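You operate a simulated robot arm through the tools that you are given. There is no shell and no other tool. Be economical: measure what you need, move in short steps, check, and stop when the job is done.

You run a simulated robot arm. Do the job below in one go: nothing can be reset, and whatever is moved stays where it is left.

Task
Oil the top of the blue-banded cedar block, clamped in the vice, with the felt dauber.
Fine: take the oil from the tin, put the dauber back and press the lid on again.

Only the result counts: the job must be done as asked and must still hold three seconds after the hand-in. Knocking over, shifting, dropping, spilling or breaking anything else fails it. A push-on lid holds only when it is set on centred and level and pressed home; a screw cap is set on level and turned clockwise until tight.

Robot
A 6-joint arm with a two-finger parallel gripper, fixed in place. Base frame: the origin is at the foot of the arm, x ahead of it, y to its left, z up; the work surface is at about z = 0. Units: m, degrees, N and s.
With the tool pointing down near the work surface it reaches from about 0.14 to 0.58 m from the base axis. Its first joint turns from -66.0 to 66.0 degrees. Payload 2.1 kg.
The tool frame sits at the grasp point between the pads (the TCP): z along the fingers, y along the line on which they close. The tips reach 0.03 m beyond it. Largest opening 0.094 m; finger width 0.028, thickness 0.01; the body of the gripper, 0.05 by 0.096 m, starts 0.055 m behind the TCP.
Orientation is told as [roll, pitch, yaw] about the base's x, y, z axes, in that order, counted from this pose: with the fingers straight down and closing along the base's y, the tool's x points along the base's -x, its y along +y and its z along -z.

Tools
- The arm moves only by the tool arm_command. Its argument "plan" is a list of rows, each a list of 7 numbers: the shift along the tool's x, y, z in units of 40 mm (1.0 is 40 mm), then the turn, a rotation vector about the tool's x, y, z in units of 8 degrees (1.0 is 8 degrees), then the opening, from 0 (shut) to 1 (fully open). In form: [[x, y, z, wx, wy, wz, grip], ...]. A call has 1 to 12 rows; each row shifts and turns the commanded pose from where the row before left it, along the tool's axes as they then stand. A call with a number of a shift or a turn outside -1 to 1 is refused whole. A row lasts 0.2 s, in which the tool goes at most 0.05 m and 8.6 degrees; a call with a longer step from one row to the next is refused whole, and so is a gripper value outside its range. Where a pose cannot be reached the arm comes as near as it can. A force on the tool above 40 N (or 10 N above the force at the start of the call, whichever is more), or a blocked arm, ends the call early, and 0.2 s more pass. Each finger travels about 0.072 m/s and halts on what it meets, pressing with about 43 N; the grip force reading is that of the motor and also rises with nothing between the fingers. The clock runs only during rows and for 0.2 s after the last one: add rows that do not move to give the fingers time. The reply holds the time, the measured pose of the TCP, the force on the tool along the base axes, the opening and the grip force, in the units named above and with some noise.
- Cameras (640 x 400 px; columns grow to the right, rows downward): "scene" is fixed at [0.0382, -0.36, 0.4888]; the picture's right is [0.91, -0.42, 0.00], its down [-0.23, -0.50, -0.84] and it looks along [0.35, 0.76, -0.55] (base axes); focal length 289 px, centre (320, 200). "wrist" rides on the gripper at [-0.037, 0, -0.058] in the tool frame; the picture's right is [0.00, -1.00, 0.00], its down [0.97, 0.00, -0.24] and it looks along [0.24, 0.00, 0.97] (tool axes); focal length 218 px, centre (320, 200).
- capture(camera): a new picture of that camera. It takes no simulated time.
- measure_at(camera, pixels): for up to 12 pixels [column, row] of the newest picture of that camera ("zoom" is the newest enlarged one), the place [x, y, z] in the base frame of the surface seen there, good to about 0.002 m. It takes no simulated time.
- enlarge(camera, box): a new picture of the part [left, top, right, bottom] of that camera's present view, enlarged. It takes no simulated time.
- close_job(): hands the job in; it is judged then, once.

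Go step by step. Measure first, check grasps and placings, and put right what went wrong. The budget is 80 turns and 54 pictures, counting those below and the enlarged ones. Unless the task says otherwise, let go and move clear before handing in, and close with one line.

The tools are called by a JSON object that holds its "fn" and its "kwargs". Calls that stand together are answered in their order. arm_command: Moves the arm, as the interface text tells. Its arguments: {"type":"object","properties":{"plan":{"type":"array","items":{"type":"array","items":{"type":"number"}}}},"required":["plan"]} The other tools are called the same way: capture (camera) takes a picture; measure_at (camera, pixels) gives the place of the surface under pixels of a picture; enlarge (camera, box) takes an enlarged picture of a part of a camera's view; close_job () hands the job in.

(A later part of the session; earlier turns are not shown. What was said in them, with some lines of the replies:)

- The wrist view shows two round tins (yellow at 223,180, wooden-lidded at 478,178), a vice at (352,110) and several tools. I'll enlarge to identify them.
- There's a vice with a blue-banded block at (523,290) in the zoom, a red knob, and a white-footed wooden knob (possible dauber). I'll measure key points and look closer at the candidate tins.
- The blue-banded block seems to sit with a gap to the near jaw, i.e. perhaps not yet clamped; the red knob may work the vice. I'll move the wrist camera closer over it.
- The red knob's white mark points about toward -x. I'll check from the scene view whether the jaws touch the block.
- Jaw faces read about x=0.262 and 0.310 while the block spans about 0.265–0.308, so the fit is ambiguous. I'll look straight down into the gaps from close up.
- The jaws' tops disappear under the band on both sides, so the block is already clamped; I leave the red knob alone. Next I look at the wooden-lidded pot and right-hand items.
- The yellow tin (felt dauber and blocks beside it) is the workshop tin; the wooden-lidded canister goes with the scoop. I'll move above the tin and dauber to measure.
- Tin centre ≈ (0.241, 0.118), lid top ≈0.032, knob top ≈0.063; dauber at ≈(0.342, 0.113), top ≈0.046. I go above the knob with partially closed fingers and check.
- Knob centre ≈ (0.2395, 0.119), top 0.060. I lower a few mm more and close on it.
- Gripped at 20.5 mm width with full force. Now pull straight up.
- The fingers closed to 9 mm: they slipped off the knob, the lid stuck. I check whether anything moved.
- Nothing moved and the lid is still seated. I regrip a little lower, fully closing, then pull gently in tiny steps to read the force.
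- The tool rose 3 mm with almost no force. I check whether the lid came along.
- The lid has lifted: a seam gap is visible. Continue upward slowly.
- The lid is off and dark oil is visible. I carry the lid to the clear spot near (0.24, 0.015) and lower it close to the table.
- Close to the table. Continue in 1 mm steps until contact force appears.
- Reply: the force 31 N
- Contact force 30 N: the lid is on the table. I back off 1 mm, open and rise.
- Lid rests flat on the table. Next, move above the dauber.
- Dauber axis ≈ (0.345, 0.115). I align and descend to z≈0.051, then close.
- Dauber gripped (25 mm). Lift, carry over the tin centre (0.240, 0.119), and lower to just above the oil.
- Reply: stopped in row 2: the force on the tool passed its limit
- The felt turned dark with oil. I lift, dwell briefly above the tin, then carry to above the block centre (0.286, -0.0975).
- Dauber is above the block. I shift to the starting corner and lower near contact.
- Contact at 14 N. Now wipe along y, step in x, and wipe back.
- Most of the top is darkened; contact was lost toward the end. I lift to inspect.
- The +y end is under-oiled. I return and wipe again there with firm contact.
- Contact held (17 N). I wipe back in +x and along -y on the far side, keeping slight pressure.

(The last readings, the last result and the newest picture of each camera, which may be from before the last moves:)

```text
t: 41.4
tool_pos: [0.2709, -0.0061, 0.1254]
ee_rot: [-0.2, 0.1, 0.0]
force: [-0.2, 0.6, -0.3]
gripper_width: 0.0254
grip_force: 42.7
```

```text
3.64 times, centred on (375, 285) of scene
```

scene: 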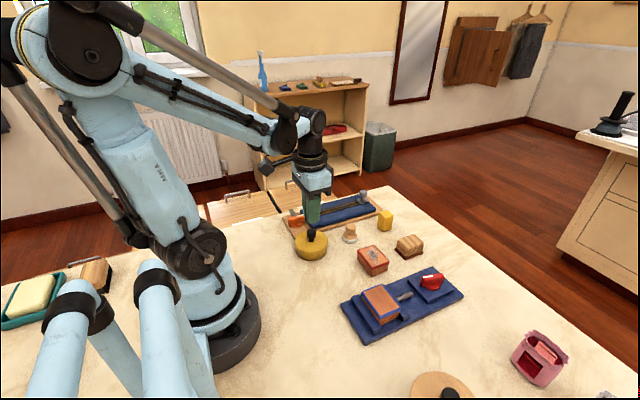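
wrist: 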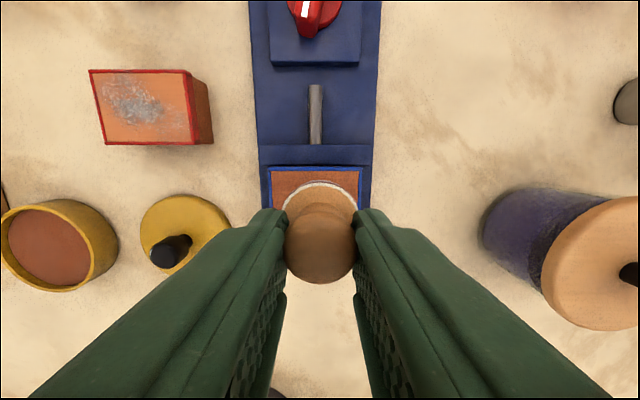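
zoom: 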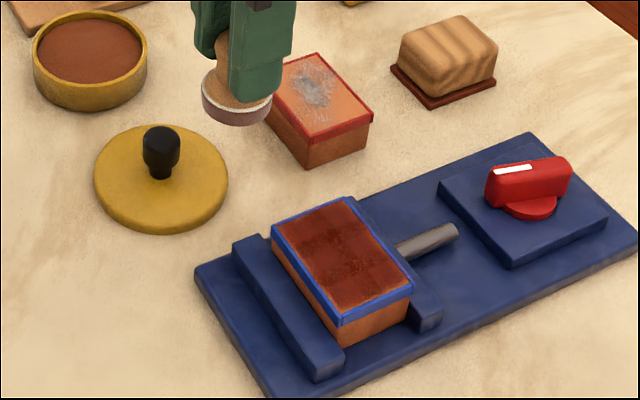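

{"fn": "enlarge", "kwargs": {"camera": "scene", "box": [358, 280, 408, 320]}}

```text
10.00 times, centred on (383, 300) of scene
```

zoom: 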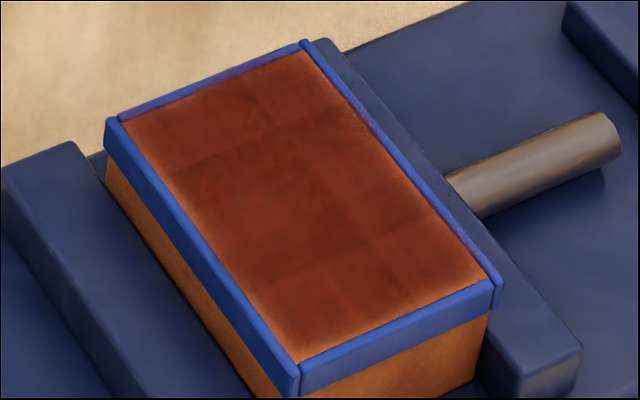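

The top is evenly oiled. Now return the dauber to (0.345, 0.114) via the tin side, lowering close to the table.

{"fn": "arm_command", "kwargs": {"plan": [[0, 0.5, 0, 0, 0, 0, 0], [0, 0.9, 0, 0, 0, 0, 0], [0, 0.9, 0, 0, 0, 0, 0], [0, 0.7, 0, 0, 0, 0, 0], [-0.5, 0, 0, 0, 0, 0, 0], [-0.75, 0, 0, 0, 0, 0, 0], [-0.58, 0, 0, 0, 0, 0, 0], [0, 0, 0.6, 0, 0, 0, 0], [0, 0, 0.7, 0, 0, 0, 0], [0, 0, 0.35, 0, 0, 0, 0], [0, 0, 0, 0, 0, 0, 0]]}}

{"fn": "enlarge", "kwargs": {"camera": "scene", "box": [310, 205, 390, 265]}}

```text
t: 43.8
tool_pos: [0.3428, 0.11, 0.0583]
ee_rot: [-0.2, 0.1, -0.1]
force: [0.0, -0.7, -1.2]
gripper_width: 0.0253
grip_force: 42.9
```

```text
6.67 times, centred on (350, 235) of scene
```

zoom: 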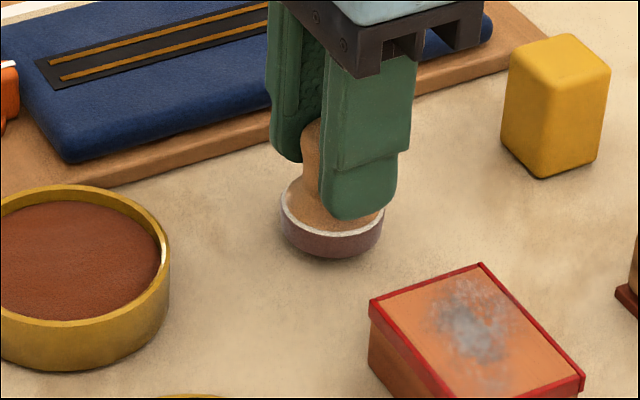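

Slightly off in y (0.110 vs 0.1136–0.115); I correct +3.5 mm in y and +1.5 mm in x, and lower to light contact.

{"fn": "arm_command", "kwargs": {"plan": [[-0.04, 0.09, 0.06, 0, 0, 0, 0], [0, 0, 0.04, 0, 0, 0, 0], [0, 0, 0.02, 0, 0, 0, 0]]}}

```text
t: 44.6
tool_pos: [0.3448, 0.1154, 0.0549]
ee_rot: [-0.2, 0.0, 0.0]
force: [0.2, 0.3, -0.4]
gripper_width: 0.0254
grip_force: 42.9
```

{"fn": "arm_command", "kwargs": {"plan": [[0, 0, 0.03, 0, 0, 0, 0], [0, 0, 0.02, 0, 0, 0, 0]]}}

```text
t: 45.2
tool_pos: [0.3454, 0.1146, 0.0529]
ee_rot: [-0.3, 0.2, 0.0]
force: [0.1, 0.6, -0.9]
gripper_width: 0.0252
grip_force: 42.9
```

{"fn": "arm_command", "kwargs": {"plan": [[0, 0, 0.02, 0, 0, 0, 0], [0, 0, 0.02, 0, 0, 0, 0]]}}

```text
t: 45.8
tool_pos: [0.3463, 0.1144, 0.0513]
ee_rot: [-0.3, 0.0, 0.0]
force: [-2.4, 1.8, 28.1]
gripper_width: 0.0251
grip_force: 42.7
```

Contact. Back off slightly, open and rise, then check.

{"fn": "arm_command", "kwargs": {"plan": [[0, 0, -0.02, 0, 0, 0, 0], [0, 0, 0, 0, 0, 0, 0.35], [0, 0, 0, 0, 0, 0, 0.5], [0, 0, 0, 0, 0, 0, 0.5], [0, 0, -0.4, 0, 0, 0, 0.5], [0, 0, -0.8, 0, 0, 0, 0.5], [0, 0, -0.6, 0, 0, 0, 0.5], [0, 0, 0, 0, 0, 0, 0.5]]}}

{"fn": "capture", "kwargs": {"camera": "scene"}}

```text
t: 47.6
tool_pos: [0.3451, 0.1153, 0.1217]
ee_rot: [-0.2, 0.1, -0.1]
force: [-0.8, -0.6, 0.8]
gripper_width: 0.0471
grip_force: 0.2
```

```text
13 pictures are left
```

scene: 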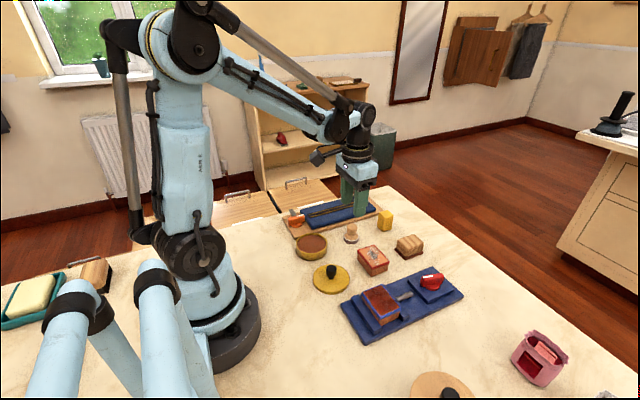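

Dauber stands back in place. Next, go above the lid and measure it and the tin.

{"fn": "arm_command", "kwargs": {"plan": [[0.524, -0.48, 0, 0, 0, 0, 0.5], [0.524, -0.48, 0, 0, 0, 0, 0.5], [0.524, -0.48, 0, 0, 0, 0, 0.5], [0.524, -0.48, 0, 0, 0, 0, 0.5], [0.524, -0.48, 0, 0, 0, 0, 0.5], [0, 0, 0, 0, 0, 0, 0.5]]}}

{"fn": "capture", "kwargs": {"camera": "wrist"}}

```text
t: 49.0
tool_pos: [0.2407, 0.0223, 0.124]
ee_rot: [-0.2, 0.1, 0.0]
force: [0.0, -0.3, 0.3]
gripper_width: 0.0467
grip_force: 0.0
```

```text
12 pictures are left
```

wrist: 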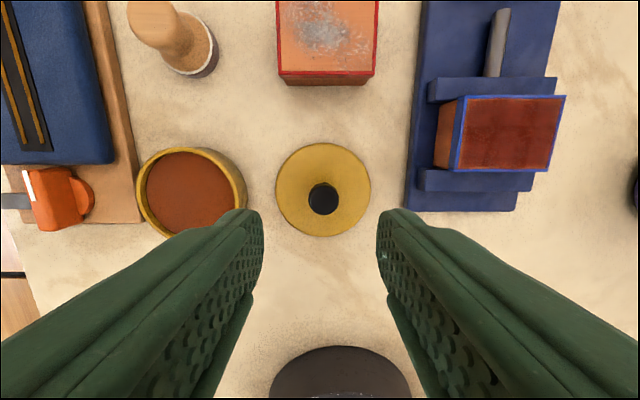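

{"fn": "arm_command", "kwargs": {"plan": [[0, -0.06, 0.6, 0, 0, 0, 0.5], [0, 0, 0.8, 0, 0, 0, 0.5], [0, 0, 0.5, 0, 0, 0, 0.5], [0, 0, 0.07, 0, 0, 0, 0.5], [0, 0, 0, 0, 0, 0, 0.5], [0, 0, 0, 0, 0, 0, 0], [0, 0, 0, 0, 0, 0, 0], [0, 0, 0, 0, 0, 0, 0]]}}

```text
t: 50.8
tool_pos: [0.2411, 0.0154, 0.0447]
ee_rot: [-0.2, 0.2, -0.1]
force: [-0.4, 0.1, 2.7]
gripper_width: 0.02
grip_force: 43.5
```

Gripped the knob (20 mm). Lift slowly and carry over the tin.

{"fn": "arm_command", "kwargs": {"plan": [[0, 0, -0.08, 0, 0, 0, 0], [0, 0, -0.2, 0, 0, 0, 0], [0, 0, -0.5, 0, 0, 0, 0], [0, 0, -0.65, 0, 0, 0, 0], [0, 0.3, 0, 0, 0, 0, 0], [0, 0.55, 0, 0, 0, 0, 0], [0, 0.65, 0, 0, 0, 0, 0], [0, 0.6, 0, 0, 0, 0, 0], [0, 0.35, 0, 0, 0, 0, 0], [0, 0.05, 0, 0, 0, 0, 0], [0, 0, 0, 0, 0, 0, 0]]}}

{"fn": "enlarge", "kwargs": {"camera": "scene", "box": [270, 200, 370, 270]}}

```text
t: 53.2
tool_pos: [0.2377, 0.1175, 0.1013]
ee_rot: [-0.2, 0.0, -0.1]
force: [-0.3, 0.0, 0.5]
gripper_width: 0.0198
grip_force: 43.3
```

```text
5.71 times, centred on (320, 235) of scene
```

zoom: 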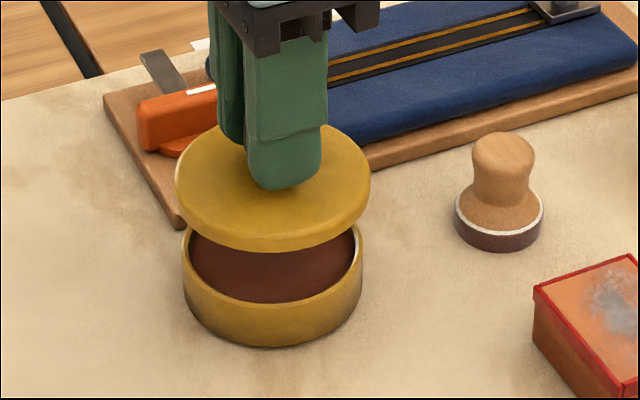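

Lid is level. I lower to just above the rim and compare the alignment.

{"fn": "arm_command", "kwargs": {"plan": [[0, 0, 0.3, 0, 0, 0, 0], [0, 0, 0.25, 0, 0, 0, 0], [0, 0, 0, 0, 0, 0, 0]]}}

{"fn": "enlarge", "kwargs": {"camera": "scene", "box": [285, 215, 345, 265]}}

{"fn": "enlarge", "kwargs": {"camera": "wrist", "box": [200, 100, 440, 300]}}

```text
t: 54.0
tool_pos: [0.2384, 0.1164, 0.0806]
ee_rot: [-0.2, 0.1, -0.1]
force: [0.6, -0.4, -0.4]
gripper_width: 0.02
grip_force: 43.6
```

```text
8.00 times, centred on (315, 240) of scene
```

zoom: 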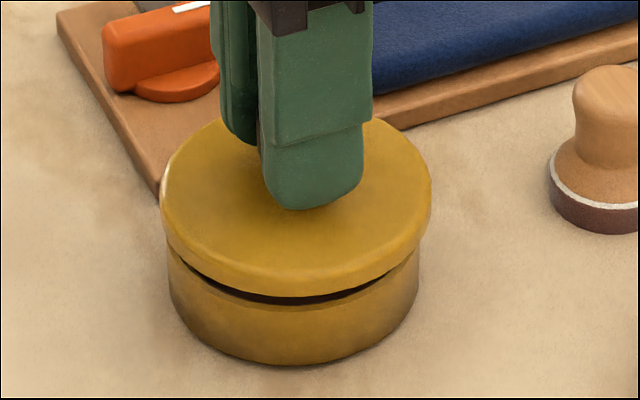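

```text
2.00 times, centred on (320, 200) of wrist
```

zoom: 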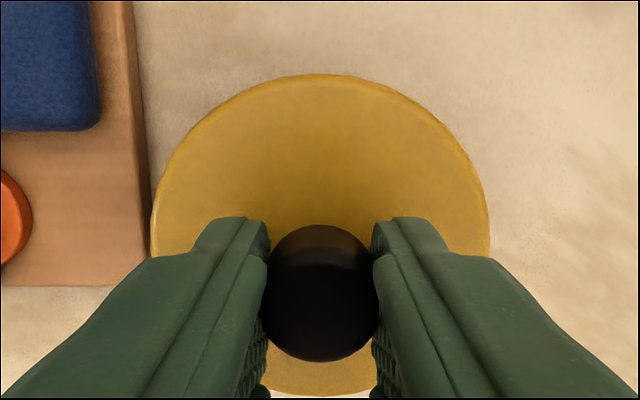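

Lid appears slightly left of the tin by ~0.5–1 mm; I nudge +1.2 mm in x and +1 mm in y and lower a bit.

{"fn": "arm_command", "kwargs": {"plan": [[-0.03, 0.025, 0.05, 0, 0, 0, 0], [0, 0, 0.04, 0, 0, 0, 0], [0, 0, 0, 0, 0, 0, 0]]}}

{"fn": "enlarge", "kwargs": {"camera": "scene", "box": [280, 215, 360, 265]}}

```text
t: 54.8
tool_pos: [0.2415, 0.1174, 0.0763]
ee_rot: [-0.2, 0.1, -0.1]
force: [-0.1, 0.5, 0.2]
gripper_width: 0.0195
grip_force: 42.9
```

```text
8.00 times, centred on (320, 240) of scene
```

zoom: 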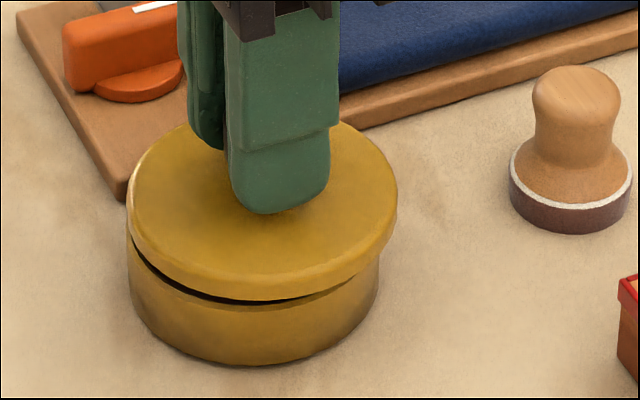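

Now it's about 1 mm too far right versus the reference (lid 127–397 vs tin 127–380). I correct −1 mm in x and lower in fine steps.

{"fn": "arm_command", "kwargs": {"plan": [[0.025, 0, 0.05, 0, 0, 0, 0], [0, 0, 0.04, 0, 0, 0, 0], [0, 0, 0, 0, 0, 0, 0]]}}

{"fn": "enlarge", "kwargs": {"camera": "scene", "box": [280, 215, 360, 265]}}

```text
t: 55.6
tool_pos: [0.24, 0.1161, 0.0712]
ee_rot: [-0.2, 0.2, -0.1]
force: [0.5, 0.5, -0.3]
gripper_width: 0.02
grip_force: 42.8
```

```text
8.00 times, centred on (320, 240) of scene
```

zoom: 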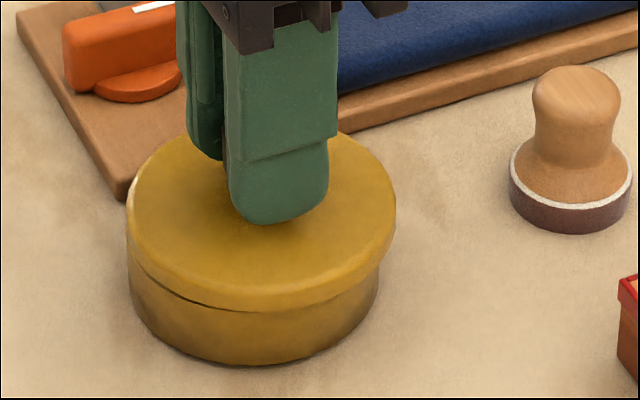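

Seam is open only on the left/back, and y reads 0.116 vs 0.1185 seated: the lid is ~2 mm toward -y. I correct +1.8 mm in y and look again.

{"fn": "arm_command", "kwargs": {"plan": [[0, 0.045, 0, 0, 0, 0, 0], [0, 0, 0, 0, 0, 0, 0]]}}

{"fn": "enlarge", "kwargs": {"camera": "scene", "box": [280, 215, 360, 265]}}

```text
t: 56.2
tool_pos: [0.2406, 0.1191, 0.073]
ee_rot: [-0.2, 0.2, -0.2]
force: [0.1, 0.5, -0.7]
gripper_width: 0.0198
grip_force: 42.8
```

```text
8.00 times, centred on (320, 240) of scene
```

zoom: 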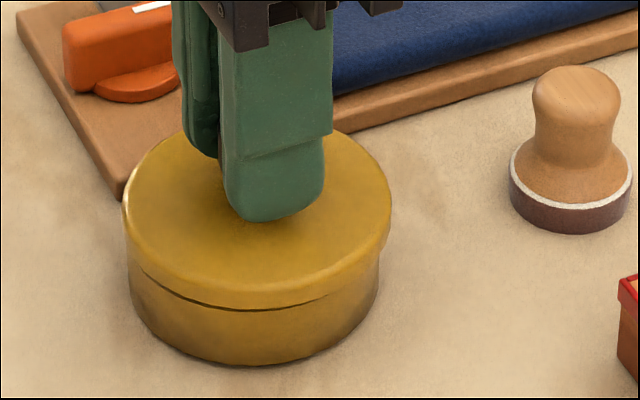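

Now the view matches the reference (lid 122–392, seam symmetric). Press down in small steps.

{"fn": "arm_command", "kwargs": {"plan": [[0, 0, 0.04, 0, 0, 0, 0], [0, 0, 0.04, 0, 0, 0, 0]]}}

```text
t: 56.9
tool_pos: [0.239, 0.1203, 0.0706]
ee_rot: [-0.3, 0.3, -0.2]
force: [-1.1, -2.5, 6.7]
gripper_width: 0.02
grip_force: 42.7
stopped in row 2: the force on the tool passed its limit (the readings are from after the stop); the commanded pose is now the measured one
```

{"fn": "enlarge", "kwargs": {"camera": "scene", "box": [280, 215, 360, 265]}}

```text
8.00 times, centred on (320, 240) of scene
```

zoom: 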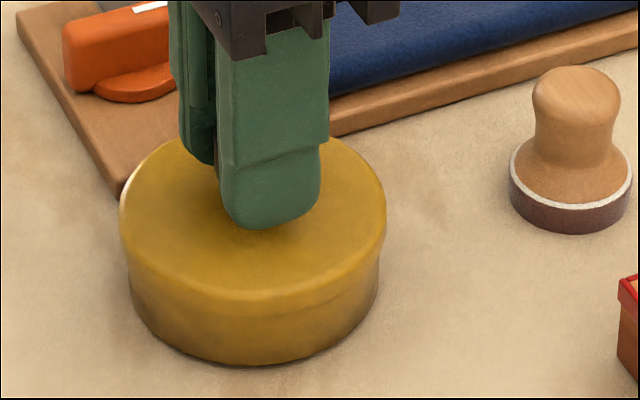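

The lid now spans 118–386 as in the original seated view, and the seam has closed. I press once more to be sure it's home.

{"fn": "arm_command", "kwargs": {"plan": [[0, 0, 0.03, 0, 0, 0, 0], [0, 0, 0.03, 0, 0, 0, 0], [0, 0, 0.03, 0, 0, 0, 0]]}}

```text
t: 57.2
tool_pos: [0.2373, 0.1189, 0.069]
ee_rot: [-0.2, 0.4, -0.1]
force: [-1.8, -0.3, 7.2]
gripper_width: 0.0196
grip_force: 42.7
stopped in row 1: the force on the tool passed its limit (the readings are from after the stop); the commanded pose is now the measured one
```

Force limit hit immediately, so the lid resists firmly. I release, rise and measure the lid height.

{"fn": "arm_command", "kwargs": {"plan": [[0, 0, 0, 0, 0, 0, 0.4], [0, 0, 0, 0, 0, 0, 0.5], [0, 0, 0, 0, 0, 0, 0.5], [0, 0, -0.5, 0, 0, 0, 0.5], [0, 0, -0.5, 0, 0, 0, 0.5], [0, 0, 0, 0, 0, 0, 0.5]]}}

{"fn": "enlarge", "kwargs": {"camera": "scene", "box": [280, 215, 360, 265]}}

{"fn": "measure_at", "kwargs": {"camera": "zoom", "pixels": [[250, 260], [170, 240], [330, 240], [310, 190], [190, 180], [250, 150], [252, 125]]}}

```text
t: 58.6
tool_pos: [0.2406, 0.1204, 0.1094]
ee_rot: [-0.2, 0.5, -0.1]
force: [0.3, 0.6, 0.1]
gripper_width: 0.0468
grip_force: 0.1
```

```text
8.00 times, centred on (320, 240) of scene
```

zoom: 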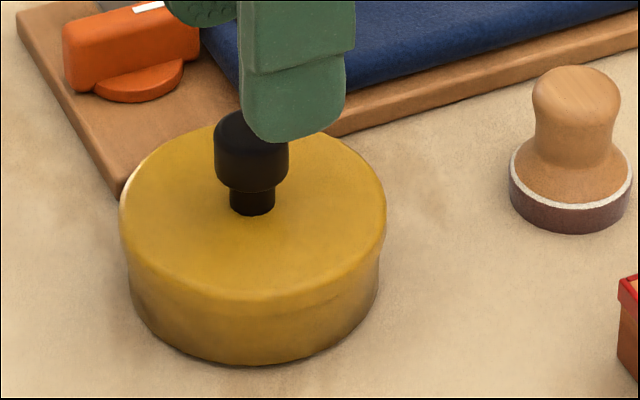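

```text
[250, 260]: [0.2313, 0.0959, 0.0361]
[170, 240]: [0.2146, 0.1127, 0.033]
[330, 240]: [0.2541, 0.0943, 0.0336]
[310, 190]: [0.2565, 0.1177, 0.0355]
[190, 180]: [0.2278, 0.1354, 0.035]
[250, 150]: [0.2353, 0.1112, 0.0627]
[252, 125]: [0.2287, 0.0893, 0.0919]
```

Knob (213–288) and lid edge match the original seated view exactly. One safe extra press with closed fingers on the knob top.

{"fn": "arm_command", "kwargs": {"plan": [[0, 0, 0, 0, 0, 0, 0], [0, 0, 0, 0, 0, 0, 0], [0, 0, 0, 0, 0, 0, 0], [0, 0, 0.3, 0, 0, 0, 0], [0, 0, 0.06, 0, 0, 0, 0], [0, 0, 0.03, 0, 0, 0, 0], [0, 0, 0.03, 0, 0, 0, 0], [0, 0, 0.03, 0, 0, 0, 0], [0, 0, 0.03, 0, 0, 0, 0], [0, 0, 0.03, 0, 0, 0, 0]]}}

```text
t: 60.8
tool_pos: [0.2397, 0.1194, 0.0899]
ee_rot: [-0.4, 0.7, -0.1]
force: [-1.8, -0.9, 14.1]
gripper_width: 0.0
grip_force: 32.7
stopped in row 10: the force on the tool passed its limit (the readings are from after the stop); the commanded pose is now the measured one
```

Knob top is at 0.060, its original height, and resisted over 40 N: home. I rise clear and do a last check.

{"fn": "arm_command", "kwargs": {"plan": [[0, 0, -0.3, 0, 0, 0, 0], [0, 0, -0.9, 0, 0, 0, 0], [0, 0, -0.9, 0, 0, 0, 0], [0, 0, -0.9, 0, 0, 0, 0.3], [0, 0, 0, 0, 0, 0, 0.5]]}}

{"fn": "enlarge", "kwargs": {"camera": "scene", "box": [270, 190, 480, 350]}}

```text
t: 62.0
tool_pos: [0.2428, 0.1218, 0.2099]
ee_rot: [-0.5, 0.5, 0.0]
force: [0.2, 0.8, 0.7]
gripper_width: 0.0471
grip_force: 0.0
```

```text
2.50 times, centred on (375, 270) of scene
```

zoom: 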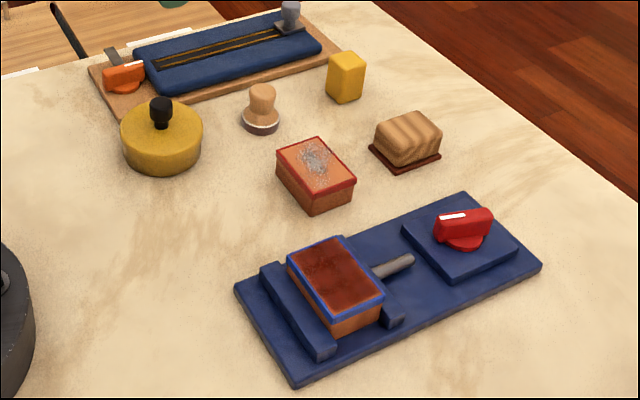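

The block top is evenly dark, the dauber stands upright in its place, the lid is seated level and the arm is clear. I'm handing the job in.

{"fn": "close_job", "kwargs": {}}

```text
The job is handed in.
```

I oiled the top of the blue-banded block in the vice, put the dauber back within about 3 mm of its original spot, and pressed the tin's lid home.
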